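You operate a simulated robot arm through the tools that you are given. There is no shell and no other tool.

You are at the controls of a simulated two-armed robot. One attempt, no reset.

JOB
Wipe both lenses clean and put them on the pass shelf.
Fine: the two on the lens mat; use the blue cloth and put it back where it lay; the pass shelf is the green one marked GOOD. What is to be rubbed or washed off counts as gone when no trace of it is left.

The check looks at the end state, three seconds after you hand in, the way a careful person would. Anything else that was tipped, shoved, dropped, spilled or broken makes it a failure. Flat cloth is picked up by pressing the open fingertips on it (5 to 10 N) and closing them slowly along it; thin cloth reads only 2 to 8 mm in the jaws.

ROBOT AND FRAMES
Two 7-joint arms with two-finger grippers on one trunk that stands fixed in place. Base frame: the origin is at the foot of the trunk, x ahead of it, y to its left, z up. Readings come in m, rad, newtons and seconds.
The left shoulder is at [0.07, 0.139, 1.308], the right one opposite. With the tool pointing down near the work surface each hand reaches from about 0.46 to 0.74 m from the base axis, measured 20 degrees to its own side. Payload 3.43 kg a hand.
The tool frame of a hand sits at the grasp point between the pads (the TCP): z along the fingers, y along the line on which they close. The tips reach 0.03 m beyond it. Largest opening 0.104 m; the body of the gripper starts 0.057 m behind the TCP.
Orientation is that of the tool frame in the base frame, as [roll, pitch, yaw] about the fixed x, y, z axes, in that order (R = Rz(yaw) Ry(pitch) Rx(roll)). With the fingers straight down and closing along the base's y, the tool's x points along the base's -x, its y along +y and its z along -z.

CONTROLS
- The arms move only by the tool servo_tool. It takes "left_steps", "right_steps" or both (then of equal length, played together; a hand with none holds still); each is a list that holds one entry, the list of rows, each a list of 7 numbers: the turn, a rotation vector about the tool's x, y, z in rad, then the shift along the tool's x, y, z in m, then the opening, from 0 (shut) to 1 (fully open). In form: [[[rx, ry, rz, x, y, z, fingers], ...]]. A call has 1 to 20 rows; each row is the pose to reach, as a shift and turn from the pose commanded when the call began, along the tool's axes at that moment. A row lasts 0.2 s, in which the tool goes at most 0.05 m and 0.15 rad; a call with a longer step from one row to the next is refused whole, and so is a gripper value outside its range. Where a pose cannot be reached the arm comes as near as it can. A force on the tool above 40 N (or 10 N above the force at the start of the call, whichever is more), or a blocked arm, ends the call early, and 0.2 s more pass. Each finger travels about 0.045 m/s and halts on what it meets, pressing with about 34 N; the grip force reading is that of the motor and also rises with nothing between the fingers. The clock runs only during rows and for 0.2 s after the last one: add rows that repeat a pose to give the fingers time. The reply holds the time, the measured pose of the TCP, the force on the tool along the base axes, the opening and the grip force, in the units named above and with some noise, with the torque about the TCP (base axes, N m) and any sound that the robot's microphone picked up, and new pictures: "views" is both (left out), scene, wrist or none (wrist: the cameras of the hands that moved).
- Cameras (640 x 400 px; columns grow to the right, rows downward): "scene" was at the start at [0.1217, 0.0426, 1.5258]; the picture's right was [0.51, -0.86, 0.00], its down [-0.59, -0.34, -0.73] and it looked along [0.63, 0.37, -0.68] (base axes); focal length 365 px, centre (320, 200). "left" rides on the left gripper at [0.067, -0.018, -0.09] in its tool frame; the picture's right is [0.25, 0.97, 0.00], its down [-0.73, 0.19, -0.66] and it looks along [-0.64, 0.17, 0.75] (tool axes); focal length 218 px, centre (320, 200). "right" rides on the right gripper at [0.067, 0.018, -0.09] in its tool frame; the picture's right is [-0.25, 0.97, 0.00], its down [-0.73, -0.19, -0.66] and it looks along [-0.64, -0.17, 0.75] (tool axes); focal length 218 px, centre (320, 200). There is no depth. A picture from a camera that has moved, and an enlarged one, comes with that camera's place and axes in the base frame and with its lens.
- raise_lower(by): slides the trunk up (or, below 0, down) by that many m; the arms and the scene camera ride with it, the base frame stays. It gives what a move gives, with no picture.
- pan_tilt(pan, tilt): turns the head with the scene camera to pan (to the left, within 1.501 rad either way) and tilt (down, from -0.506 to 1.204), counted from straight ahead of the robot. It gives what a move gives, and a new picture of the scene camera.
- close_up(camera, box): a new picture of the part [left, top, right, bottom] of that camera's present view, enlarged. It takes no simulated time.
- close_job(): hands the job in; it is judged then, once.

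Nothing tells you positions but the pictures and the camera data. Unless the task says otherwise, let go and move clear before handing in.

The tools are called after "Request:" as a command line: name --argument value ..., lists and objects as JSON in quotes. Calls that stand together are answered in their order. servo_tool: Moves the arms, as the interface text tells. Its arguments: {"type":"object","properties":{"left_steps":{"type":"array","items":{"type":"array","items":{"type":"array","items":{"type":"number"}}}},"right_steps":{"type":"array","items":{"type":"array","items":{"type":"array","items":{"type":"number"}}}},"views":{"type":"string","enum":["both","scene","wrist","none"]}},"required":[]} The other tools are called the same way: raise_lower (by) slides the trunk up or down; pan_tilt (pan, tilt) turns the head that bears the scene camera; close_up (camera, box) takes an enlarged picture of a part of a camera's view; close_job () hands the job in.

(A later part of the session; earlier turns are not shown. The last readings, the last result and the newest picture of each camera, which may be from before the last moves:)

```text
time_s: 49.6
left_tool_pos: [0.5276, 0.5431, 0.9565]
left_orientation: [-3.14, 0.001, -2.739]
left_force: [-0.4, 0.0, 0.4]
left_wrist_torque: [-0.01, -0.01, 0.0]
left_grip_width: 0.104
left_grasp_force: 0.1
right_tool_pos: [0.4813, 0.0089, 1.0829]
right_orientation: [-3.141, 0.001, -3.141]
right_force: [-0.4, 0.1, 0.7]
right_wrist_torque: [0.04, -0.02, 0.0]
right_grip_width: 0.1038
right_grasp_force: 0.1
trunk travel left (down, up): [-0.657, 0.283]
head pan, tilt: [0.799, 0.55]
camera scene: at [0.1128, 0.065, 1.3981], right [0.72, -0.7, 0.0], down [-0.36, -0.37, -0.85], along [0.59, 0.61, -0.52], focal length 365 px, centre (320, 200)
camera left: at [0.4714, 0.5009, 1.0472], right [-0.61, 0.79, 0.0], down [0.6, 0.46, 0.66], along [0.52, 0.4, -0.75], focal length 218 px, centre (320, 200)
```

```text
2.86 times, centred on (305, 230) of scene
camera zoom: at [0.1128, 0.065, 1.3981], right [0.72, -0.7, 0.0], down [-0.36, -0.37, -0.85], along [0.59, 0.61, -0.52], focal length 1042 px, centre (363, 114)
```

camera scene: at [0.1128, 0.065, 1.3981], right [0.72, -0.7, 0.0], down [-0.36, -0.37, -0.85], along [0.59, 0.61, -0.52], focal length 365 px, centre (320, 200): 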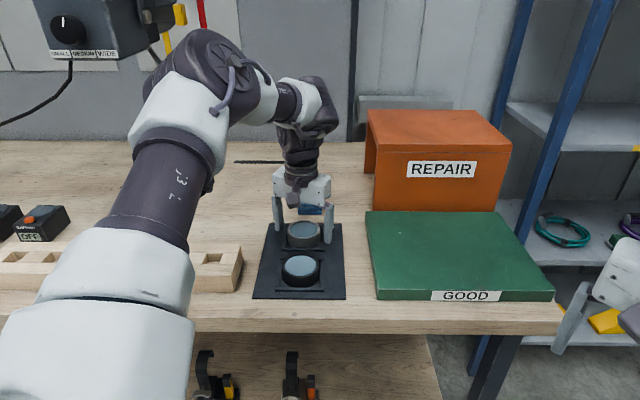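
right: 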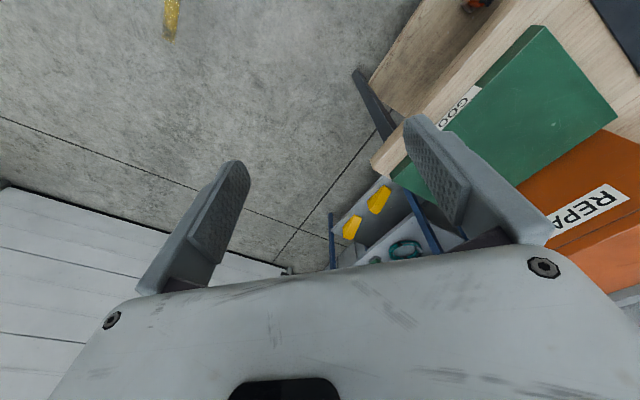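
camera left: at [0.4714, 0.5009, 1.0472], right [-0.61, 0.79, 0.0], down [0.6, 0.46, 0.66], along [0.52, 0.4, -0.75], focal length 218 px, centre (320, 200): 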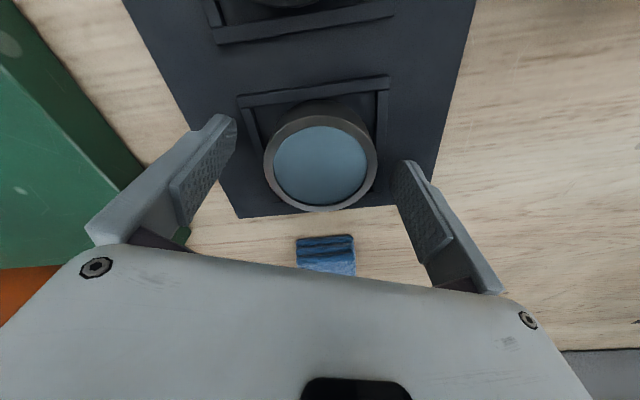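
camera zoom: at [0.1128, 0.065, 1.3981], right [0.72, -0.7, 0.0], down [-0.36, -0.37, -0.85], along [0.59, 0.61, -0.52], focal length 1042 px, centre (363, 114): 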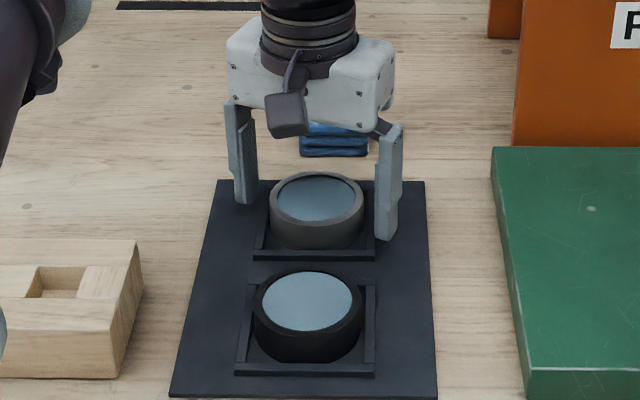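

The jaws straddle the far lens and it is centred within a couple of mm. I'll go 4 mm lower and close gently on the rim.

Request:
servo_tool --left_steps '[[[0, 0, 0, 0, 0, 0.002, 1], [0, 0, 0, 0, 0, 0.004, 1], [0, 0, 0, 0, 0, 0.004, 0.88], [0, 0, 0, 0, 0, 0.004, 0.8], [0, 0, 0, 0, 0, 0.004, 0.74], [0, 0, 0, 0, 0, 0.004, 0.69], [0, 0, 0, 0, 0, 0.004, 0.64], [0, 0, 0, 0, 0, 0.004, 0.6], [0, 0, 0, 0, 0, 0.004, 0.58], [0, 0, 0, 0, 0, 0.004, 0.58]]]' --views "both"

Request:
close_up --camera "scene" --box '[250, 160, 360, 300]'

```text
time_s: 51.9
left_tool_pos: [0.5282, 0.5435, 0.9528]
left_orientation: [-3.139, 0.002, -2.741]
left_force: [-0.6, -0.1, -1.0]
left_wrist_torque: [-0.02, 0.0, -0.04]
left_grip_width: 0.0709
left_grasp_force: 33.9
right_tool_pos: [0.482, 0.0083, 1.0808]
right_orientation: [3.14, 0.0, -3.141]
right_force: [-0.6, -0.3, 0.0]
right_wrist_torque: [0.0, -0.01, 0.02]
right_grip_width: 0.1042
right_grasp_force: 0.1
trunk travel left (down, up): [-0.657, 0.283]
head pan, tilt: [0.799, 0.55]
camera scene: at [0.1131, 0.0653, 1.398], right [0.72, -0.7, 0.0], down [-0.36, -0.37, -0.85], along [0.59, 0.61, -0.52], focal length 365 px, centre (320, 200)
camera left: at [0.4722, 0.5021, 1.0429], right [-0.61, 0.79, 0.0], down [0.6, 0.46, 0.66], along [0.52, 0.4, -0.75], focal length 218 px, centre (320, 200)
```

scene: 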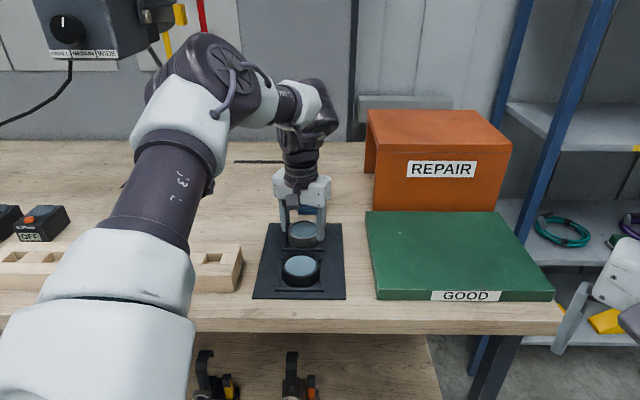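
left: 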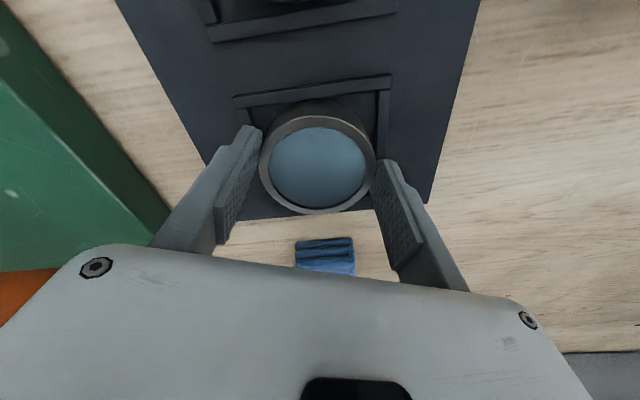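

```text
2.86 times, centred on (305, 230) of scene
camera zoom: at [0.1131, 0.0653, 1.398], right [0.72, -0.7, 0.0], down [-0.36, -0.37, -0.85], along [0.59, 0.61, -0.52], focal length 1042 px, centre (363, 114)
```

zoom: 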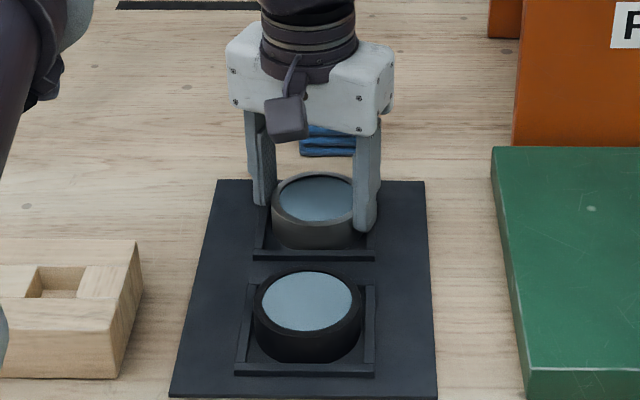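

The rim is held at 7.1 cm with 34 N. I'll lift it straight up out of its recess and check.

Request:
servo_tool --left_steps '[[[0, 0, 0, 0, 0, -0.015, 0.58], [0, 0, 0, 0, 0, -0.035, 0.58], [0, 0, 0, 0, 0, -0.06, 0.58], [0, 0, 0, 0, 0, -0.085, 0.58], [0, 0, 0, 0, 0, -0.085, 0.58]]]' --views "both"

Request:
close_up --camera "scene" --box '[250, 160, 360, 300]'

```text
time_s: 53.0
left_tool_pos: [0.5296, 0.5433, 1.0374]
left_orientation: [-3.139, 0.001, -2.739]
left_force: [0.0, 0.0, -0.9]
left_wrist_torque: [0.01, -0.02, 0.0]
left_grip_width: 0.0709
left_grasp_force: 33.8
right_tool_pos: [0.4838, 0.0095, 1.0822]
right_orientation: [3.141, -0.002, 3.141]
right_force: [0.2, -0.3, -0.2]
right_wrist_torque: [0.01, -0.01, -0.03]
right_grip_width: 0.1039
right_grasp_force: 0.1
trunk travel left (down, up): [-0.657, 0.283]
head pan, tilt: [0.799, 0.55]
camera scene: at [0.1134, 0.0659, 1.398], right [0.72, -0.7, 0.0], down [-0.36, -0.38, -0.85], along [0.59, 0.61, -0.52], focal length 365 px, centre (320, 200)
camera left: at [0.473, 0.502, 1.1279], right [-0.61, 0.79, 0.0], down [0.6, 0.46, 0.66], along [0.52, 0.4, -0.75], focal length 218 px, centre (320, 200)
```

scene: 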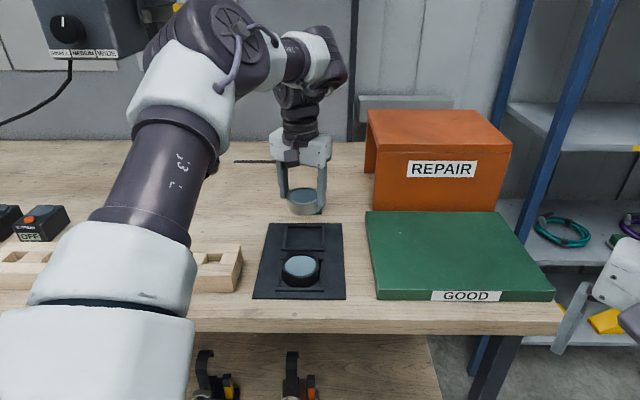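
left: 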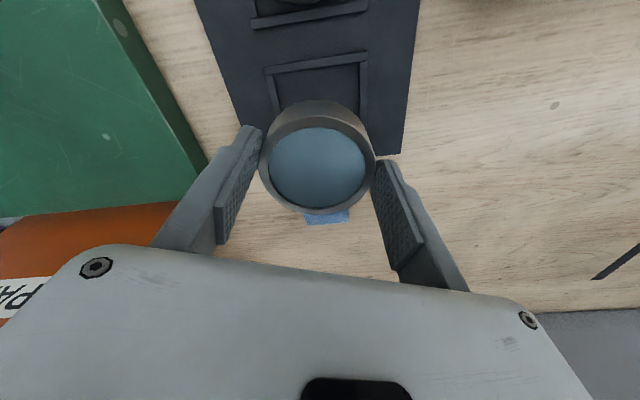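

```text
2.86 times, centred on (305, 230) of scene
camera zoom: at [0.1134, 0.0659, 1.398], right [0.72, -0.7, 0.0], down [-0.36, -0.38, -0.85], along [0.59, 0.61, -0.52], focal length 1042 px, centre (363, 114)
```

zoom: 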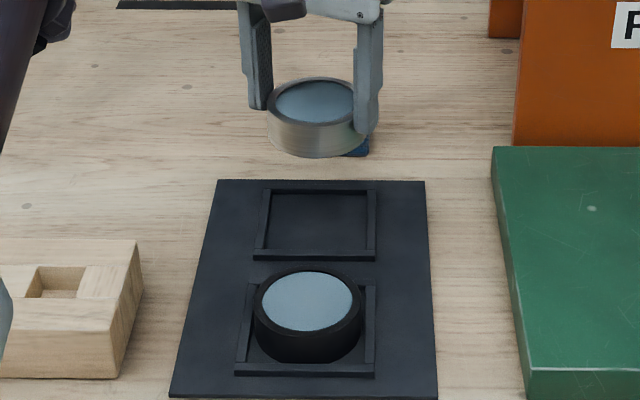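

The far lens is held level and clear. I'll carry it at this height across to the right part of the GOOD shelf, near (0.677, 0.254).

Request:
servo_tool --left_steps '[[[0, 0, 0.02, -0.0025, -0.036, 0, 0.58], [0, 0, 0.04, -0.005, -0.072, 0, 0.58], [0, 0, 0.06, -0.0075, -0.108, 0, 0.58], [0, 0, 0.08, -0.01, -0.144, 0, 0.58], [0, 0, 0.11, -0.0125, -0.18, 0, 0.58], [0, 0, 0.14, -0.015, -0.216, 0, 0.58], [0, 0, 0.16, -0.0175, -0.252, 0, 0.58], [0, 0, 0.18, -0.02, -0.288, 0, 0.58], [0, 0, 0.2, -0.0225, -0.3245, 0, 0.58], [0, 0, 0.2, -0.0225, -0.3245, 0, 0.58]]]' --views "both"

```text
time_s: 55.2
left_tool_pos: [0.5731, 0.2991, 1.014]
left_orientation: [-3.137, 0.004, -2.94]
left_force: [0.8, 0.3, -1.7]
left_wrist_torque: [-0.02, 0.03, 0.04]
left_grip_width: 0.0708
left_grasp_force: 34.1
left hand out of reach, approached as far as the arm can: row 4, 5, 6, 7, 8, 9, 10
right_tool_pos: [0.4829, 0.0087, 1.0819]
right_orientation: [3.141, 0.001, 3.142]
right_force: [0.3, 0.6, 1.0]
right_wrist_torque: [-0.01, -0.02, 0.02]
right_grip_width: 0.1042
right_grasp_force: 0.0
trunk travel left (down, up): [-0.657, 0.283]
head pan, tilt: [0.799, 0.55]
camera scene: at [0.1132, 0.0654, 1.398], right [0.72, -0.7, 0.0], down [-0.36, -0.38, -0.85], along [0.59, 0.61, -0.52], focal length 365 px, centre (320, 200)
camera left: at [0.5093, 0.2685, 1.1025], right [-0.44, 0.9, 0.0], down [0.67, 0.33, 0.66], along [0.59, 0.29, -0.75], focal length 218 px, centre (320, 200)
```

scene: 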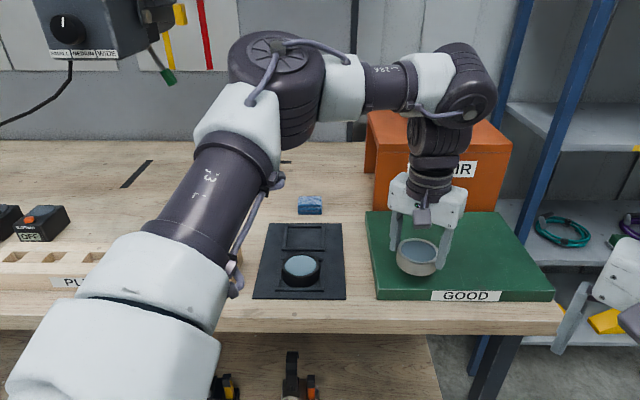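
left: 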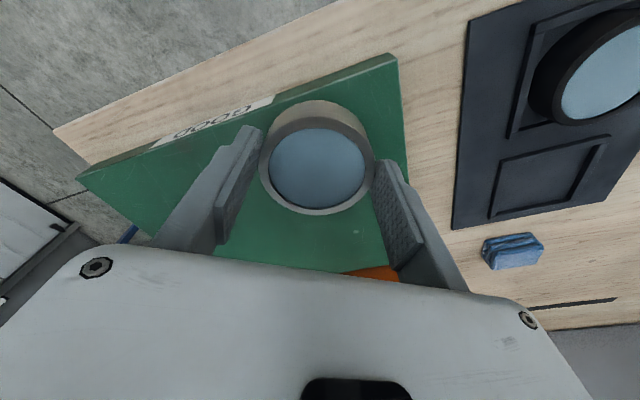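

The arm stalls at about (0.573, 0.299) with the trunk this low. The lens is safe and level, so I'll raise the trunk 0.145 m to its starting height, where this area is within the stated reach.

Request:
raise_lower --by 0.145

```text
time_s: 57.0
left_tool_pos: [0.5728, 0.2991, 1.1573]
left_orientation: [-3.138, 0.003, -2.942]
left_force: [0.6, 0.1, -2.9]
left_wrist_torque: [0.01, 0.0, 0.0]
left_grip_width: 0.0706
left_grasp_force: 34.0
right_tool_pos: [0.4835, 0.0073, 1.2264]
right_orientation: [3.14, 0.0, 3.142]
right_force: [-0.1, 1.4, -0.6]
right_wrist_torque: [0.0, 0.02, 0.0]
right_grip_width: 0.104
right_grasp_force: 0.1
trunk travel left (down, up): [-0.802, 0.138]
head pan, tilt: [0.799, 0.55]
```

Request:
servo_tool --left_steps '[[[0, 0, 0, -0.015, -0.011, 0.03, 0.58], [0, 0, 0, -0.03, -0.022, 0.055, 0.58], [0, 0, 0, -0.046, -0.033, 0.075, 0.58], [0, 0, 0, -0.062, -0.044, 0.09, 0.58], [0, 0, 0, -0.078, -0.055, 0.105, 0.58], [0, 0, 0, -0.0929, -0.0649, 0.117, 0.58], [0, 0, 0, -0.0929, -0.0649, 0.117, 0.58]]]' --views "both"

```text
time_s: 58.6
left_tool_pos: [0.5727, 0.2982, 1.0816]
left_orientation: [-3.136, 0.005, -2.943]
left_force: [-0.5, 0.6, -2.4]
left_wrist_torque: [-0.01, 0.05, 0.0]
left_grip_width: 0.0708
left_grasp_force: 33.7
left hand out of reach, approached as far as the arm can: row 1, 2, 3, 4, 5, 6, 7
right_tool_pos: [0.4828, 0.0082, 1.2264]
right_orientation: [3.141, -0.001, 3.141]
right_force: [0.2, -0.3, -0.1]
right_wrist_torque: [-0.02, -0.03, 0.03]
right_grip_width: 0.104
right_grasp_force: 0.2
trunk travel left (down, up): [-0.802, 0.138]
head pan, tilt: [0.799, 0.55]
camera scene: at [0.1134, 0.0651, 1.543], right [0.72, -0.7, 0.0], down [-0.36, -0.37, -0.85], along [0.59, 0.61, -0.52], focal length 365 px, centre (320, 200)
camera left: at [0.5093, 0.268, 1.1714], right [-0.44, 0.9, -0.01], down [0.67, 0.33, 0.66], along [0.59, 0.29, -0.75], focal length 218 px, centre (320, 200)
```

scene: 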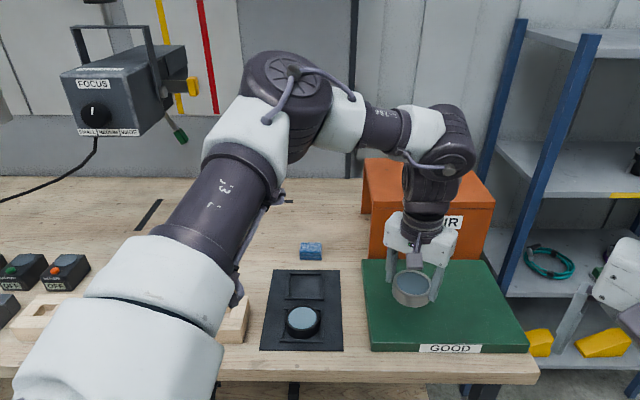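
left: 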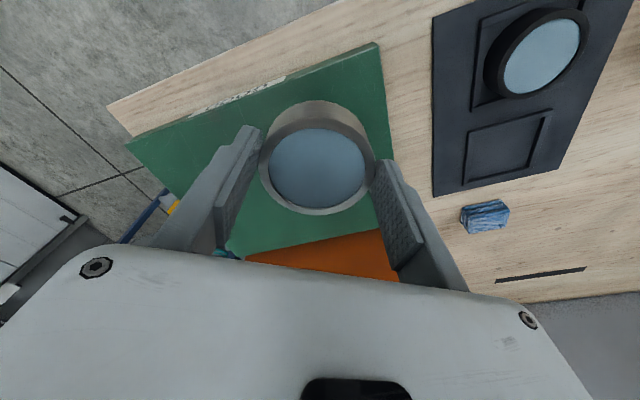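

The position is blocked by a wrist limit again, and the forearm now points well to the right. I'll turn the hand clockwise about the vertical by 0.45 rad, then move on to the target; the lens is round, so its yaw doesn't matter.

Request:
servo_tool --left_steps '[[[0, 0, 0.15, 0, 0, 0, 0.58], [0, 0, 0.3, 0, 0, 0, 0.58], [0, 0, 0.45, 0, 0, 0, 0.58], [0, 0, 0.45, -0.0233, -0.016, 0.005, 0.58], [0, 0, 0.45, -0.0466, -0.032, 0.01, 0.58], [0, 0, 0.45, -0.0698, -0.048, 0.02, 0.58], [0, 0, 0.45, -0.0931, -0.0639, 0.03, 0.58], [0, 0, 0.45, -0.0931, -0.0639, 0.03, 0.58]]]' --views "both"

```text
time_s: 60.4
left_tool_pos: [0.5746, 0.3039, 1.0823]
left_orientation: [-3.138, 0.008, 2.891]
left_force: [-0.7, 0.9, -2.7]
left_wrist_torque: [-0.01, 0.0, -0.03]
left_grip_width: 0.0706
left_grasp_force: 33.7
left hand out of reach, approached as far as the arm can: row 4, 5, 6, 7, 8
right_tool_pos: [0.4823, 0.0089, 1.2266]
right_orientation: [3.141, -0.001, 3.14]
right_force: [-0.3, 0.4, 0.1]
right_wrist_torque: [0.0, -0.01, -0.03]
right_grip_width: 0.104
right_grasp_force: 0.1
trunk travel left (down, up): [-0.802, 0.138]
head pan, tilt: [0.799, 0.55]
camera scene: at [0.1133, 0.0652, 1.543], right [0.72, -0.7, 0.0], down [-0.36, -0.37, -0.85], along [0.59, 0.61, -0.52], focal length 365 px, centre (320, 200)
camera left: at [0.5045, 0.3033, 1.1715], right [-0.01, 1.0, 0.0], down [0.75, 0.01, 0.66], along [0.66, 0.0, -0.75], focal length 218 px, centre (320, 200)
```

scene: 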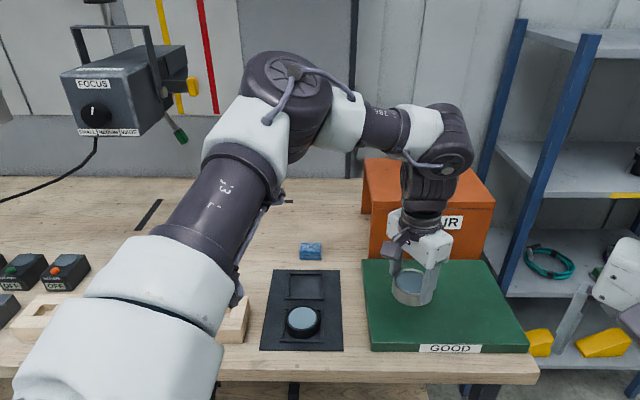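
left: 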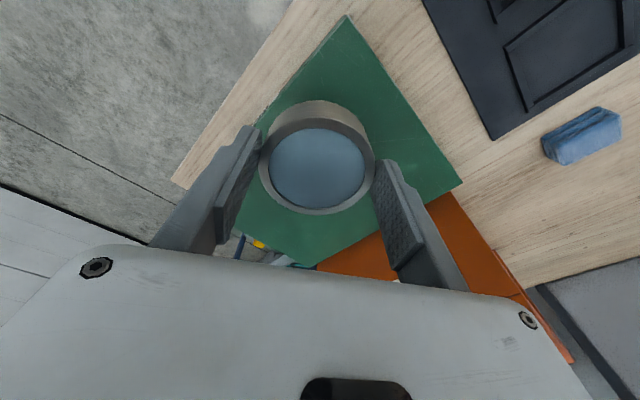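

The yaw turns freely, so the stop is in the shoulder or elbow posture. I'll raise the trunk further so the hand can hang well below the shoulder, then try again.

Request:
raise_lower --by 0.13

```text
time_s: 61.9
left_tool_pos: [0.5759, 0.3028, 1.2112]
left_orientation: [-3.142, 0.007, 2.892]
left_force: [-0.6, 0.5, -1.8]
left_wrist_torque: [0.02, 0.0, -0.01]
left_grip_width: 0.071
left_grasp_force: 34.4
right_tool_pos: [0.4832, 0.009, 1.3566]
right_orientation: [-3.141, 0.0, -3.14]
right_force: [-0.2, -0.1, 0.2]
right_wrist_torque: [0.0, -0.04, -0.02]
right_grip_width: 0.1039
right_grasp_force: 0.2
trunk travel left (down, up): [-0.932, 0.008]
head pan, tilt: [0.799, 0.55]
```

Request:
servo_tool --left_steps '[[[0, 0, 0, 0, 0, 0.03, 0.58], [0, 0, 0, 0, 0, 0.06, 0.58], [0, 0, 0, 0, 0, 0.09, 0.58], [0, 0, 0, 0, 0, 0.12, 0.58], [0, 0, 0, 0, 0, 0.15, 0.58], [0, 0, 0, 0, 0, 0.15, 0.58]]]' --views "scene"

```text
time_s: 63.3
left_tool_pos: [0.5292, 0.3269, 1.1114]
left_orientation: [-3.14, 0.009, 2.892]
left_force: [-0.2, -0.1, -3.0]
left_wrist_torque: [0.0, 0.0, -0.02]
left_grip_width: 0.0707
left_grasp_force: 34.2
left hand out of reach, approached as far as the arm can: row 1, 2, 3, 4, 5, 6
right_tool_pos: [0.4824, 0.0085, 1.3566]
right_orientation: [-3.141, 0.0, -3.141]
right_force: [0.3, -0.8, -0.5]
right_wrist_torque: [0.02, -0.02, 0.0]
right_grip_width: 0.1041
right_grasp_force: 0.0
trunk travel left (down, up): [-0.932, 0.008]
head pan, tilt: [0.799, 0.55]
camera scene: at [0.1134, 0.0652, 1.673], right [0.72, -0.7, 0.0], down [-0.36, -0.37, -0.85], along [0.59, 0.61, -0.52], focal length 365 px, centre (320, 200)
```

scene: 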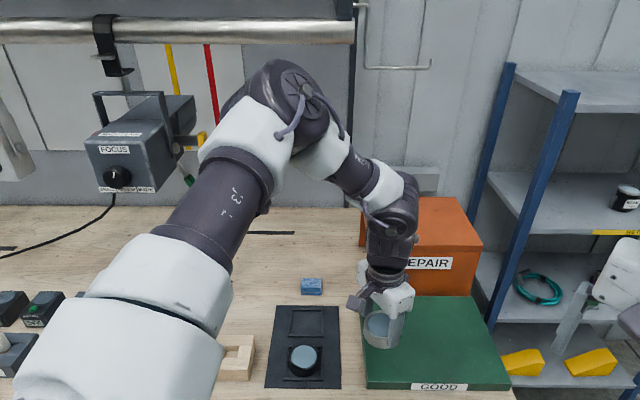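

The elbow posture is what blocks the move inward. I'll back out to the left, then swing to the shelf with the arm stretched nearly straight, so the elbow comes round with it; the lens stays high at z ≈ 1.2, clear of everything.

Request:
servo_tool --left_steps '[[[0, 0, -0.09, 0.0006, 0.0273, -0.0178, 0.58], [0, 0, -0.18, 0.0011, 0.0546, -0.0356, 0.58], [0, 0, -0.27, 0.0017, 0.082, -0.0534, 0.58], [0, 0, -0.36, 0.0022, 0.1093, -0.0712, 0.58], [0, 0, -0.45, 0.0028, 0.1366, -0.089, 0.58], [0, 0, -0.45, 0.0028, 0.1366, -0.089, 0.58]]]' --views "none"

```text
time_s: 64.7
left_tool_pos: [0.5611, 0.4584, 1.2049]
left_orientation: [-3.136, 0.007, -2.939]
left_force: [0.0, 0.2, -2.9]
left_wrist_torque: [-0.03, 0.0, 0.0]
left_grip_width: 0.0709
left_grasp_force: 33.8
right_tool_pos: [0.4815, 0.0082, 1.3565]
right_orientation: [-3.14, 0.001, 3.141]
right_force: [-0.4, -0.4, -0.2]
right_wrist_torque: [-0.01, 0.01, 0.0]
right_grip_width: 0.1038
right_grasp_force: 0.1
trunk travel left (down, up): [-0.932, 0.008]
head pan, tilt: [0.799, 0.55]
```

Request:
servo_tool --left_steps '[[[0, 0, 0, -0.025, 0, 0, 0.58], [0, 0, 0, -0.05, -0.01, 0, 0.58], [0, 0, 0, -0.0697, -0.025, 0, 0.58], [0, 0, 0, -0.0697, -0.0531, 0, 0.58], [0, 0, 0, -0.0697, -0.0531, 0, 0.58]]]' --views "scene"

```text
time_s: 65.9
left_tool_pos: [0.6004, 0.4209, 1.2098]
left_orientation: [-3.136, 0.006, -2.94]
left_force: [-0.4, -0.5, -2.0]
left_wrist_torque: [-0.03, 0.01, 0.03]
left_grip_width: 0.0708
left_grasp_force: 34.2
left hand out of reach, approached as far as the arm can: row 2, 3, 4, 5
right_tool_pos: [0.4845, 0.0081, 1.3558]
right_orientation: [3.141, -0.001, 3.142]
right_force: [0.3, -0.9, 0.7]
right_wrist_torque: [0.01, -0.01, 0.0]
right_grip_width: 0.104
right_grasp_force: 0.1
trunk travel left (down, up): [-0.932, 0.008]
head pan, tilt: [0.799, 0.55]
camera scene: at [0.1148, 0.0652, 1.6729], right [0.72, -0.7, 0.0], down [-0.37, -0.37, -0.85], along [0.59, 0.61, -0.52], focal length 365 px, centre (320, 200)
```

scene: 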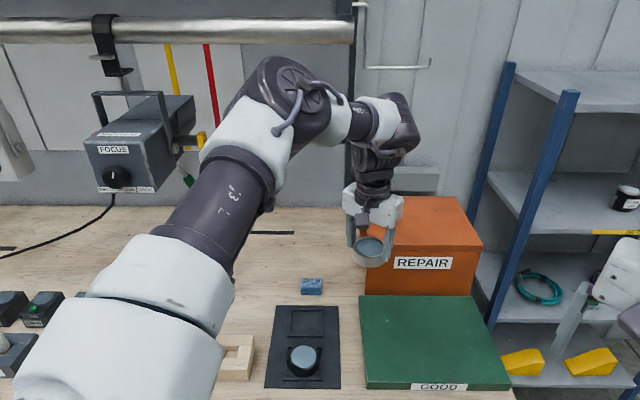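

The upper arm is stuck in one direction. The right arm started in a mirrored inward posture, so I'll look at it and at the left arm from the side to see how the elbow sits there.

Request:
pan_tilt --pan -0.2 --tilt 0.6

Request:
pan_tilt --pan 0.6 --tilt 0.9

```text
time_s: 67.2
left_tool_pos: [0.5997, 0.4209, 1.2098]
left_orientation: [-3.136, 0.008, -2.941]
left_force: [0.1, -0.4, -2.4]
left_wrist_torque: [-0.01, 0.01, -0.03]
left_grip_width: 0.0709
left_grasp_force: 33.8
right_tool_pos: [0.4828, 0.0085, 1.3562]
right_orientation: [-3.141, -0.001, 3.141]
right_force: [0.4, -0.1, 0.2]
right_wrist_torque: [0.04, 0.0, -0.01]
right_grip_width: 0.104
right_grasp_force: 0.1
trunk travel left (down, up): [-0.932, 0.008]
head pan, tilt: [-0.201, 0.6]
camera scene: at [0.1376, -0.0167, 1.6685], right [-0.2, -0.98, 0.0], down [-0.55, 0.11, -0.82], along [0.81, -0.16, -0.57], focal length 365 px, centre (320, 200)
```

scene: 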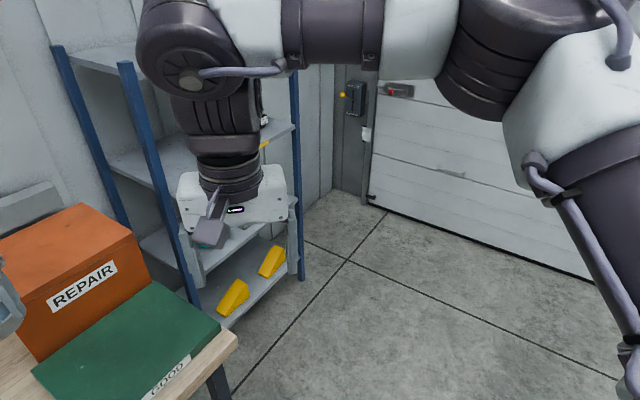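

```text
time_s: 68.3
left_tool_pos: [0.5991, 0.4199, 1.2107]
left_orientation: [-3.135, 0.008, -2.942]
left_force: [0.2, 0.0, -2.1]
left_wrist_torque: [0.01, 0.01, -0.01]
left_grip_width: 0.0709
left_grasp_force: 33.9
right_tool_pos: [0.4823, 0.0089, 1.3562]
right_orientation: [3.14, -0.001, -3.141]
right_force: [0.1, 1.1, -1.3]
right_wrist_torque: [-0.03, -0.02, -0.02]
right_grip_width: 0.1041
right_grasp_force: 0.0
trunk travel left (down, up): [-0.932, 0.008]
head pan, tilt: [0.6, 0.901]
camera scene: at [0.113, 0.0435, 1.6438], right [0.56, -0.83, 0.0], down [-0.65, -0.44, -0.62], along [0.51, 0.35, -0.78], focal length 365 px, centre (320, 200)
```

scene: 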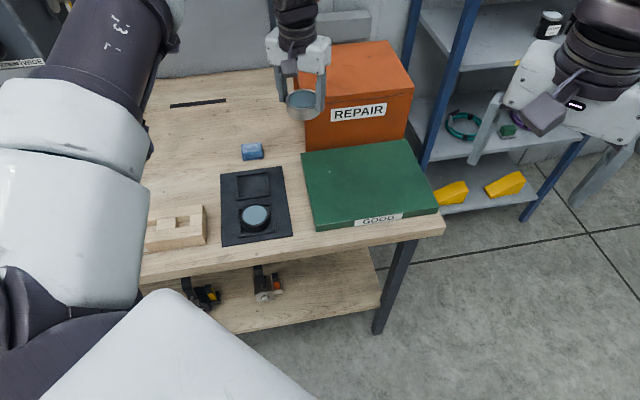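

Comparing the two arms, the upper arm seems unable to drop below about 20° above the shoulder, so the hand works best with the wrist above the shoulder. That means the trunk should go lower, not higher. I'll step the trunk down while keeping the lens high.

Request:
raise_lower --by -0.1

Request:
servo_tool --left_steps '[[[0, 0, 0, 0.01, 0, -0.03, 0.58], [0, 0, 0, 0.02, 0, -0.06, 0.58], [0, 0, 0, 0.03, 0, -0.09, 0.58], [0, 0, 0, 0.03, 0, -0.12, 0.58], [0, 0, 0, 0.03, 0, -0.12, 0.58]]]' --views "none"

Request:
raise_lower --by -0.12

```text
time_s: 69.7
left_tool_pos: [0.599, 0.4207, 1.1109]
left_orientation: [-3.139, 0.009, -2.941]
left_force: [-0.3, 0.5, -2.6]
left_wrist_torque: [-0.03, 0.0, 0.03]
left_grip_width: 0.0708
left_grasp_force: 33.2
right_tool_pos: [0.4838, 0.0079, 1.2577]
right_orientation: [3.141, 0.001, 3.141]
right_force: [-0.3, -0.4, 1.3]
right_wrist_torque: [-0.05, -0.01, 0.01]
right_grip_width: 0.1041
right_grasp_force: 0.0
trunk travel left (down, up): [-0.832, 0.108]
head pan, tilt: [0.6, 0.901]
```

```text
time_s: 70.9
left_tool_pos: [0.5701, 0.415, 1.2304]
left_orientation: [-3.136, 0.009, -2.942]
left_force: [-0.2, 0.6, -2.4]
left_wrist_torque: [-0.03, 0.01, 0.01]
left_grip_width: 0.0712
left_grasp_force: 34.5
right_tool_pos: [0.4831, 0.0091, 1.2572]
right_orientation: [3.141, -0.001, 3.141]
right_force: [-0.4, -0.6, 0.0]
right_wrist_torque: [-0.01, 0.0, 0.01]
right_grip_width: 0.104
right_grasp_force: 0.0
trunk travel left (down, up): [-0.832, 0.108]
head pan, tilt: [0.6, 0.901]
```

```text
time_s: 72.4
left_tool_pos: [0.5699, 0.4147, 1.1106]
left_orientation: [-3.136, 0.009, -2.941]
left_force: [-0.3, 0.0, -2.2]
left_wrist_torque: [-0.03, 0.03, -0.02]
left_grip_width: 0.071
left_grasp_force: 34.4
right_tool_pos: [0.4823, 0.0085, 1.1368]
right_orientation: [3.141, 0.0, -3.14]
right_force: [-0.5, 0.3, 0.4]
right_wrist_torque: [-0.04, -0.02, 0.07]
right_grip_width: 0.1039
right_grasp_force: 0.0
trunk travel left (down, up): [-0.712, 0.228]
head pan, tilt: [0.6, 0.901]
```

Request:
servo_tool --left_steps '[[[0, 0, 0, -0.0065, -0.0307, 0, 0.58], [0, 0, 0, -0.013, -0.0614, 0, 0.58], [0, 0, 0, -0.0196, -0.092, 0, 0.58], [0, 0, 0, -0.0261, -0.1227, 0, 0.58], [0, 0, 0, -0.0261, -0.1227, 0, 0.58]]]' --views "scene"

```text
time_s: 73.6
left_tool_pos: [0.5733, 0.3193, 1.0939]
left_orientation: [-3.135, 0.013, -2.941]
left_force: [-0.2, 0.4, -1.0]
left_wrist_torque: [-0.03, 0.01, -0.02]
left_grip_width: 0.071
left_grasp_force: 33.8
left hand out of reach, approached as far as the arm can: row 1, 2, 3, 4, 5
right_tool_pos: [0.4824, 0.0094, 1.1382]
right_orientation: [-3.141, 0.0, -3.141]
right_force: [0.0, 0.0, -0.3]
right_wrist_torque: [0.01, -0.02, 0.01]
right_grip_width: 0.1042
right_grasp_force: 0.0
trunk travel left (down, up): [-0.712, 0.228]
head pan, tilt: [0.6, 0.901]
camera scene: at [0.1125, 0.0437, 1.4238], right [0.56, -0.83, 0.0], down [-0.65, -0.44, -0.62], along [0.51, 0.35, -0.78], focal length 365 px, centre (320, 200)
```

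scene: 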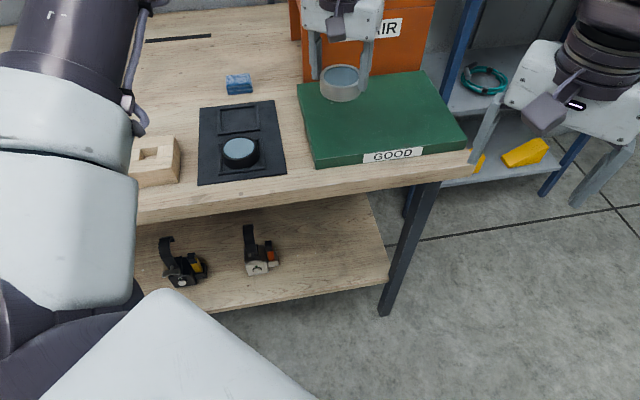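

Request:
pan_tilt --pan 0.7 --tilt 0.3

```text
time_s: 74.6
left_tool_pos: [0.5727, 0.319, 1.0949]
left_orientation: [-3.135, 0.011, -2.943]
left_force: [0.2, -0.5, -1.8]
left_wrist_torque: [-0.05, 0.03, 0.0]
left_grip_width: 0.0708
left_grasp_force: 34.1
right_tool_pos: [0.4819, 0.0075, 1.1373]
right_orientation: [-3.14, 0.0, 3.141]
right_force: [-0.1, -0.3, 0.3]
right_wrist_torque: [0.01, -0.02, -0.04]
right_grip_width: 0.1038
right_grasp_force: 0.0
trunk travel left (down, up): [-0.712, 0.228]
head pan, tilt: [0.7, 0.3]
camera scene: at [0.1221, 0.0609, 1.4759], right [0.64, -0.77, 0.0], down [-0.23, -0.19, -0.95], along [0.73, 0.61, -0.3], focal length 365 px, centre (320, 200)
```

scene: 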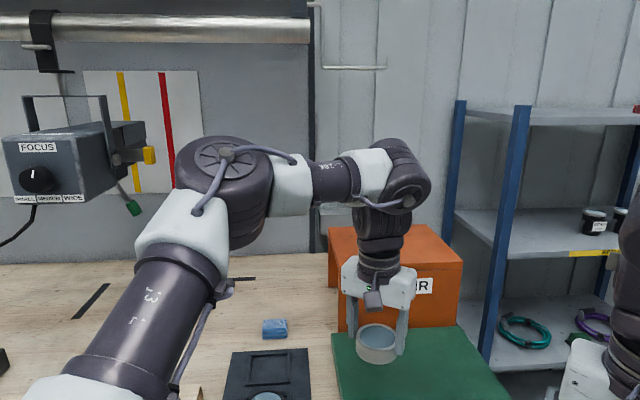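

The elbow bearing seems held at about 39°. I'll move the idle right hand 15 cm to the right for room, and bring the left hand in closer to the body before swinging right, since that mirrors the right arm's working posture.

Request:
servo_tool --right_steps '[[[0, 0, 0, 0, -0.04, -0.01, 1], [0, 0, 0, 0, -0.08, -0.02, 1], [0, 0, 0, 0, -0.12, -0.03, 1], [0, 0, 0, 0, -0.15, -0.03, 1], [0, 0, 0, 0, -0.15, -0.03, 1]]]' --left_steps '[[[0, 0, 0, 0.02, 0, 0, 0.58], [0, 0, 0, 0.04, 0, 0, 0.58], [0, 0, 0, 0.06, 0, 0, 0.58], [0, 0, 0, 0.08, 0, 0, 0.58], [0, 0, 0, 0.08, 0, 0, 0.58]]]' --views "scene"

```text
time_s: 75.8
left_tool_pos: [0.4948, 0.3034, 1.0914]
left_orientation: [-3.136, 0.007, -2.941]
left_force: [0.3, -0.5, -1.9]
left_wrist_torque: [-0.03, 0.03, -0.06]
left_grip_width: 0.0707
left_grasp_force: 33.7
right_tool_pos: [0.4818, -0.139, 1.1659]
right_orientation: [-3.141, -0.002, 3.14]
right_force: [0.7, 0.0, -0.6]
right_wrist_torque: [0.02, -0.01, -0.01]
right_grip_width: 0.1039
right_grasp_force: 0.1
trunk travel left (down, up): [-0.712, 0.228]
head pan, tilt: [0.7, 0.3]
camera scene: at [0.1226, 0.0618, 1.4759], right [0.64, -0.76, 0.0], down [-0.23, -0.19, -0.95], along [0.73, 0.62, -0.3], focal length 365 px, centre (320, 200)
```

scene: 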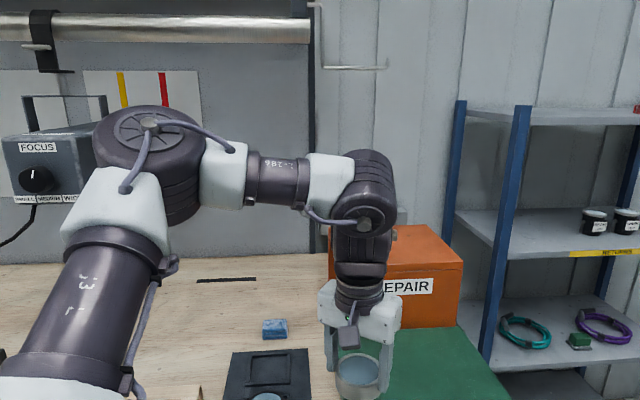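

Request:
servo_tool --left_steps '[[[0, 0, 0.05, 0.005, -0.03, 0, 0.58], [0, 0, 0.1, 0.01, -0.06, 0, 0.58], [0, 0, 0.15, 0.015, -0.09, 0, 0.58], [0, 0, 0.2, 0.0196, -0.1215, 0, 0.58], [0, 0, 0.2, 0.0196, -0.1215, 0, 0.58]]]' --views "scene"

```text
time_s: 77.0
left_tool_pos: [0.4892, 0.1947, 1.0955]
left_orientation: [-3.135, 0.012, -3.141]
left_force: [0.6, 1.2, -1.8]
left_wrist_torque: [0.0, 0.02, -0.01]
left_grip_width: 0.0708
left_grasp_force: 34.2
left hand out of reach, approached as far as the arm can: row 4, 5
right_tool_pos: [0.48, -0.1399, 1.1659]
right_orientation: [3.141, -0.001, 3.141]
right_force: [0.3, 0.4, 0.7]
right_wrist_torque: [0.02, 0.01, -0.03]
right_grip_width: 0.104
right_grasp_force: 0.0
trunk travel left (down, up): [-0.712, 0.228]
head pan, tilt: [0.7, 0.3]
camera scene: at [0.1209, 0.0609, 1.4761], right [0.64, -0.76, 0.0], down [-0.23, -0.19, -0.96], along [0.73, 0.62, -0.3], focal length 365 px, centre (320, 200)
```

scene: 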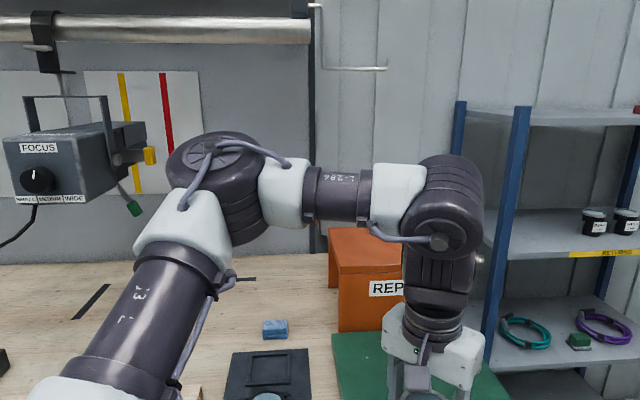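

The reach to the right is limited by the arm posture, but the left part of the shelf is reachable. I'll set this lens near the shelf's front-left, at about (0.588, 0.34), lowering it with the trunk; later the second lens can go behind it using a forward-tilted grip.

Request:
servo_tool --left_steps '[[[0, 0, -0.03, -0.02, 0.03, 0, 0.58], [0, 0, -0.06, -0.04, 0.06, 0, 0.58], [0, 0, -0.09, -0.06, 0.09, 0, 0.58], [0, 0, -0.12, -0.08, 0.12, 0, 0.58], [0, 0, -0.15, -0.099, 0.145, 0, 0.58], [0, 0, -0.15, -0.099, 0.145, 0, 0.58]]]' --views "both"

```text
time_s: 78.4
left_tool_pos: [0.5803, 0.3424, 1.0951]
left_orientation: [-3.135, 0.013, -2.992]
left_force: [-0.6, 0.7, -2.1]
left_wrist_torque: [0.04, 0.03, -0.04]
left_grip_width: 0.0709
left_grasp_force: 33.7
left hand out of reach, approached as far as the arm can: row 5, 6
right_tool_pos: [0.4814, -0.1419, 1.167]
right_orientation: [-3.142, 0.0, 3.141]
right_force: [-0.2, 0.7, 0.4]
right_wrist_torque: [-0.01, -0.02, 0.02]
right_grip_width: 0.1042
right_grasp_force: 0.0
trunk travel left (down, up): [-0.712, 0.228]
head pan, tilt: [0.7, 0.3]
camera scene: at [0.1215, 0.0603, 1.4761], right [0.64, -0.76, 0.0], down [-0.23, -0.19, -0.96], along [0.73, 0.62, -0.3], focal length 365 px, centre (320, 200)
camera left: at [0.5137, 0.3152, 1.1835], right [-0.4, 0.92, -0.01], down [0.68, 0.3, 0.66], along [0.61, 0.26, -0.75], focal length 218 px, centre (320, 200)
```

scene: 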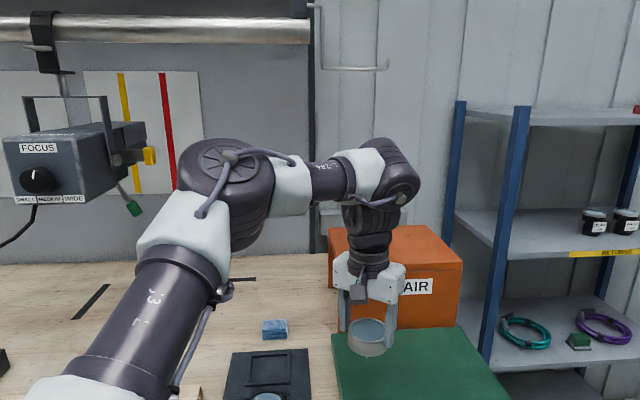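
left: 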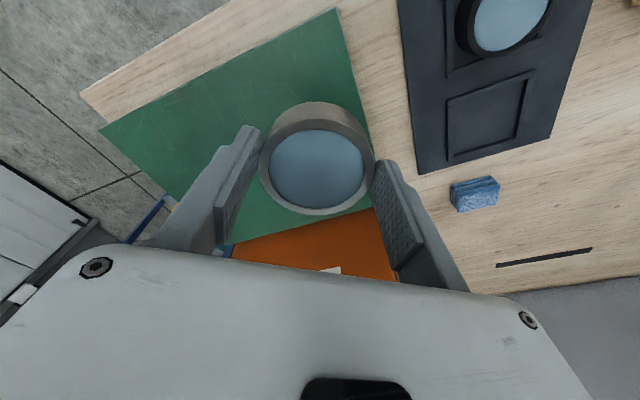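

I'm over the shelf at about 4 cm from its left edge and 6 cm from the front. I'll shift 1.3 cm to the right for more edge margin.

Request:
servo_tool --left_steps '[[[0, 0, 0, 0.0022, -0.0065, 0, 0.58], [0, 0, 0, 0.0043, -0.013, 0, 0.58], [0, 0, 0, 0.0043, -0.013, 0, 0.58]]]' --views "none"

Request:
pan_tilt --pan 0.6 --tilt 0.7

```text
time_s: 79.2
left_tool_pos: [0.5768, 0.3288, 1.0929]
left_orientation: [-3.135, 0.012, -2.99]
left_force: [0.1, -1.6, -3.3]
left_wrist_torque: [-0.03, 0.04, 0.0]
left_grip_width: 0.071
left_grasp_force: 34.1
right_tool_pos: [0.482, -0.1405, 1.1658]
right_orientation: [-3.141, 0.0, 3.14]
right_force: [-0.8, -0.2, 0.4]
right_wrist_torque: [0.01, -0.02, -0.03]
right_grip_width: 0.1039
right_grasp_force: 0.1
trunk travel left (down, up): [-0.712, 0.228]
head pan, tilt: [0.7, 0.3]
```

```text
time_s: 80.0
left_tool_pos: [0.5778, 0.3287, 1.093]
left_orientation: [-3.135, 0.012, -2.991]
left_force: [0.0, -0.5, -1.8]
left_wrist_torque: [0.02, -0.01, -0.02]
left_grip_width: 0.0708
left_grasp_force: 34.5
right_tool_pos: [0.4812, -0.1404, 1.1667]
right_orientation: [3.14, 0.001, -3.141]
right_force: [0.1, 1.3, -0.8]
right_wrist_torque: [-0.04, 0.0, 0.01]
right_grip_width: 0.1041
right_grasp_force: 0.0
trunk travel left (down, up): [-0.712, 0.228]
head pan, tilt: [0.6, 0.7]
camera scene: at [0.1207, 0.0487, 1.44], right [0.57, -0.82, 0.0], down [-0.53, -0.36, -0.77], along [0.63, 0.43, -0.64], focal length 365 px, centre (320, 200)
```

scene: 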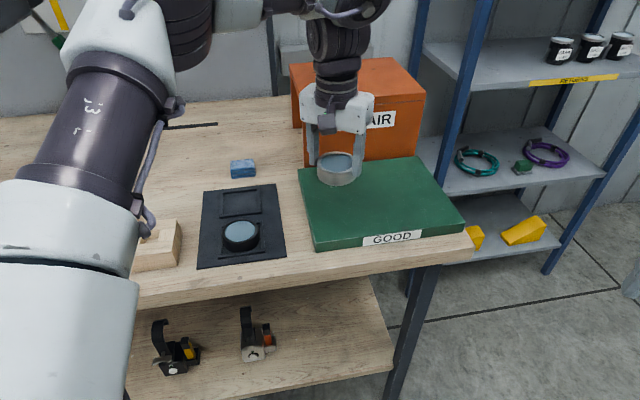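

The path below is clear. I'll lower with the trunk 9.5 cm, then feel for the shelf.

Request:
raise_lower --by -0.095

Request:
close_up --camera "scene" --box '[280, 100, 480, 260]'

Request:
close_up --camera "left" --box '[160, 0, 480, 220]'

```text
time_s: 81.3
left_tool_pos: [0.5788, 0.329, 0.998]
left_orientation: [-3.134, 0.011, -2.991]
left_force: [0.3, -1.2, -1.5]
left_wrist_torque: [-0.01, 0.01, -0.02]
left_grip_width: 0.0709
left_grasp_force: 33.5
right_tool_pos: [0.4811, -0.1395, 1.072]
right_orientation: [-3.142, -0.001, 3.141]
right_force: [-0.9, 0.3, -0.7]
right_wrist_torque: [0.0, 0.01, 0.04]
right_grip_width: 0.1039
right_grasp_force: 0.1
trunk travel left (down, up): [-0.617, 0.323]
head pan, tilt: [0.6, 0.7]
```

```text
2.50 times, centred on (380, 180) of scene
camera zoom: at [0.1204, 0.0487, 1.345], right [0.56, -0.83, 0.0], down [-0.53, -0.36, -0.76], along [0.63, 0.43, -0.64], focal length 912 px, centre (170, 250)
```

zoom: 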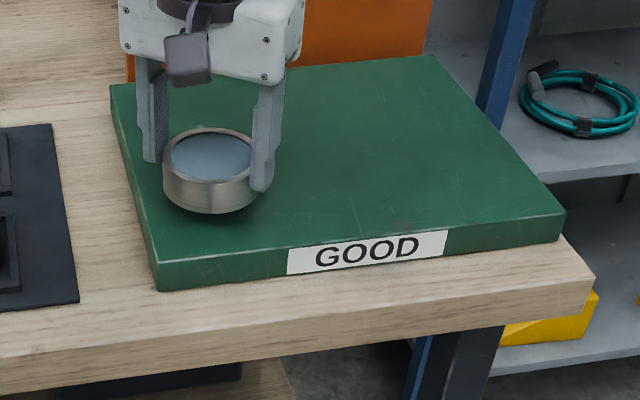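

```text
1.82 times, centred on (320, 110) of left
camera zoom: at [0.5111, 0.3023, 1.0876], right [-0.4, 0.92, -0.01], down [0.68, 0.3, 0.66], along [0.61, 0.26, -0.75], focal length 397 px, centre (320, 364)
```

zoom: 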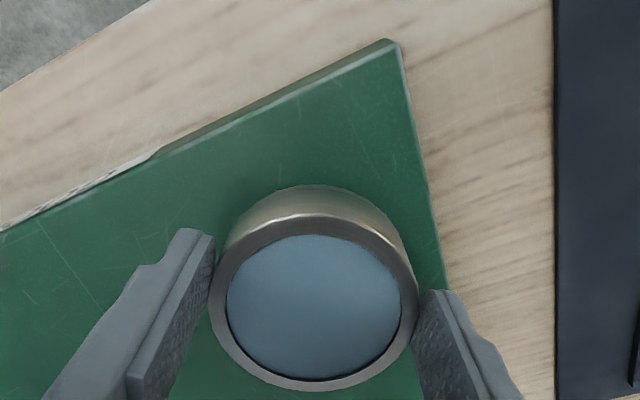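

The lens is inside the slab's edges, a couple of centimetres above it. I'll lower slowly until it touches.

Request:
raise_lower --by -0.014

Request:
raise_lower --by -0.003

```text
time_s: 82.0
left_tool_pos: [0.5774, 0.3288, 0.9843]
left_orientation: [-3.134, 0.012, -2.991]
left_force: [-0.8, 0.2, -2.3]
left_wrist_torque: [0.0, -0.01, 0.0]
left_grip_width: 0.0709
left_grasp_force: 34.1
right_tool_pos: [0.4824, -0.1399, 1.0568]
right_orientation: [-3.141, 0.002, -3.14]
right_force: [-0.1, -0.2, 0.9]
right_wrist_torque: [-0.02, -0.01, -0.01]
right_grip_width: 0.1041
right_grasp_force: 0.2
trunk travel left (down, up): [-0.603, 0.337]
head pan, tilt: [0.6, 0.7]
```

```text
time_s: 82.5
left_tool_pos: [0.5779, 0.329, 0.98]
left_orientation: [-3.134, 0.011, -2.992]
left_force: [-0.5, 1.0, -2.7]
left_wrist_torque: [0.0, 0.0, 0.0]
left_grip_width: 0.0708
left_grasp_force: 33.9
right_tool_pos: [0.4822, -0.1401, 1.0548]
right_orientation: [3.141, -0.001, -3.141]
right_force: [0.0, -0.2, 0.9]
right_wrist_torque: [0.05, 0.01, 0.01]
right_grip_width: 0.1037
right_grasp_force: 0.0
trunk travel left (down, up): [-0.6, 0.34]
head pan, tilt: [0.6, 0.7]
```

Request:
raise_lower --by -0.003

Request:
close_up --camera "scene" --box '[300, 100, 420, 220]'

```text
time_s: 83.0
left_tool_pos: [0.5775, 0.329, 0.9796]
left_orientation: [-3.135, 0.014, -2.989]
left_force: [-1.2, 1.2, 4.3]
left_wrist_torque: [0.2, 0.16, -0.06]
left_grip_width: 0.0709
left_grasp_force: 34.4
right_tool_pos: [0.4801, -0.1421, 1.0514]
right_orientation: [3.141, 0.0, -3.141]
right_force: [0.3, 0.5, 0.2]
right_wrist_torque: [-0.02, 0.01, 0.01]
right_grip_width: 0.1038
right_grasp_force: 0.0
trunk travel left (down, up): [-0.597, 0.343]
head pan, tilt: [0.6, 0.7]
```

```text
3.33 times, centred on (360, 160) of scene
camera zoom: at [0.1199, 0.0485, 1.3251], right [0.56, -0.83, 0.0], down [-0.53, -0.36, -0.77], along [0.63, 0.43, -0.64], focal length 1216 px, centre (187, 333)
```

zoom: 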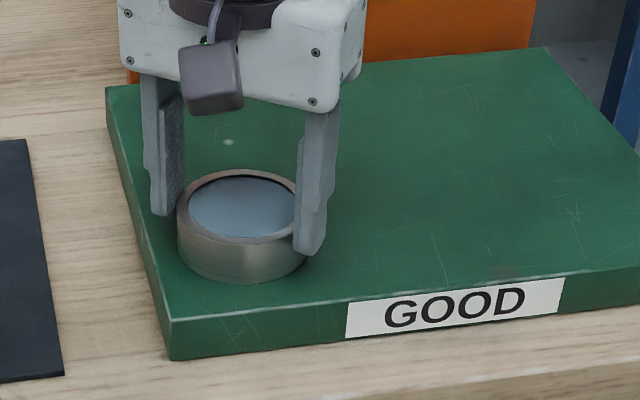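

The lens is resting on the shelf (about +7 N). I'll open slowly, and then raise straight up with the trunk.

Request:
servo_tool --left_steps '[[[0, 0, 0, 0, 0, 0, 0.68], [0, 0, 0, 0, 0, 0, 0.72], [0, 0, 0, 0, 0, 0, 0.8], [0, 0, 0, 0, 0, 0, 0.9], [0, 0, 0, 0, 0, 0, 1], [0, 0, 0, 0, 0, 0, 1]]]' --views "wrist"

Request:
raise_lower --by 0.1

Request:
close_up --camera "scene" --box '[280, 100, 480, 280]'

```text
time_s: 84.4
left_tool_pos: [0.5773, 0.3289, 0.9786]
left_orientation: [-3.132, 0.011, -2.991]
left_force: [-0.2, 0.3, -0.1]
left_wrist_torque: [-0.02, 0.01, -0.01]
left_grip_width: 0.104
left_grasp_force: 0.1
right_tool_pos: [0.4802, -0.1415, 1.0516]
right_orientation: [-3.141, -0.001, -3.141]
right_force: [-0.8, -0.1, -0.7]
right_wrist_torque: [0.03, -0.01, -0.03]
right_grip_width: 0.1039
right_grasp_force: 0.1
trunk travel left (down, up): [-0.597, 0.343]
head pan, tilt: [0.6, 0.7]
camera left: at [0.5111, 0.3022, 1.0676], right [-0.4, 0.92, -0.01], down [0.68, 0.3, 0.66], along [0.61, 0.26, -0.75], focal length 218 px, centre (320, 200)
```

left: 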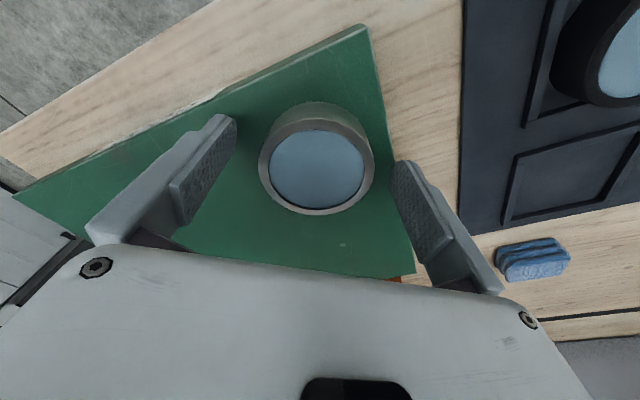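

```text
time_s: 85.7
left_tool_pos: [0.5755, 0.3278, 1.0789]
left_orientation: [-3.134, 0.011, -2.991]
left_force: [0.2, -0.4, -0.3]
left_wrist_torque: [0.06, -0.02, 0.0]
left_grip_width: 0.1042
left_grasp_force: 0.1
right_tool_pos: [0.4817, -0.1409, 1.1509]
right_orientation: [3.141, 0.0, -3.141]
right_force: [0.1, -0.3, -0.2]
right_wrist_torque: [0.01, 0.01, -0.02]
right_grip_width: 0.1041
right_grasp_force: 0.1
trunk travel left (down, up): [-0.697, 0.243]
head pan, tilt: [0.6, 0.7]
```

```text
2.22 times, centred on (380, 190) of scene
camera zoom: at [0.1207, 0.0486, 1.4249], right [0.56, -0.83, 0.0], down [-0.53, -0.36, -0.76], along [0.63, 0.43, -0.64], focal length 810 px, centre (187, 222)
```

zoom: 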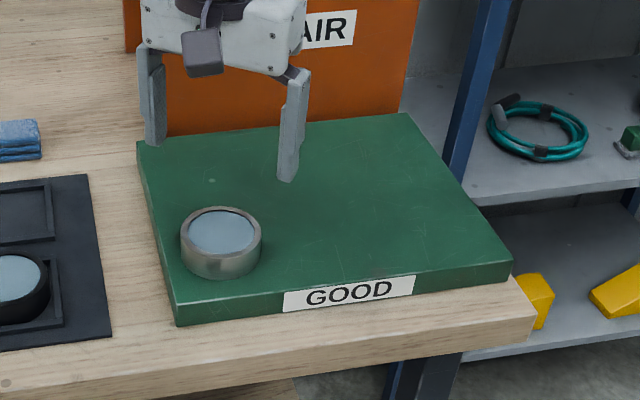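

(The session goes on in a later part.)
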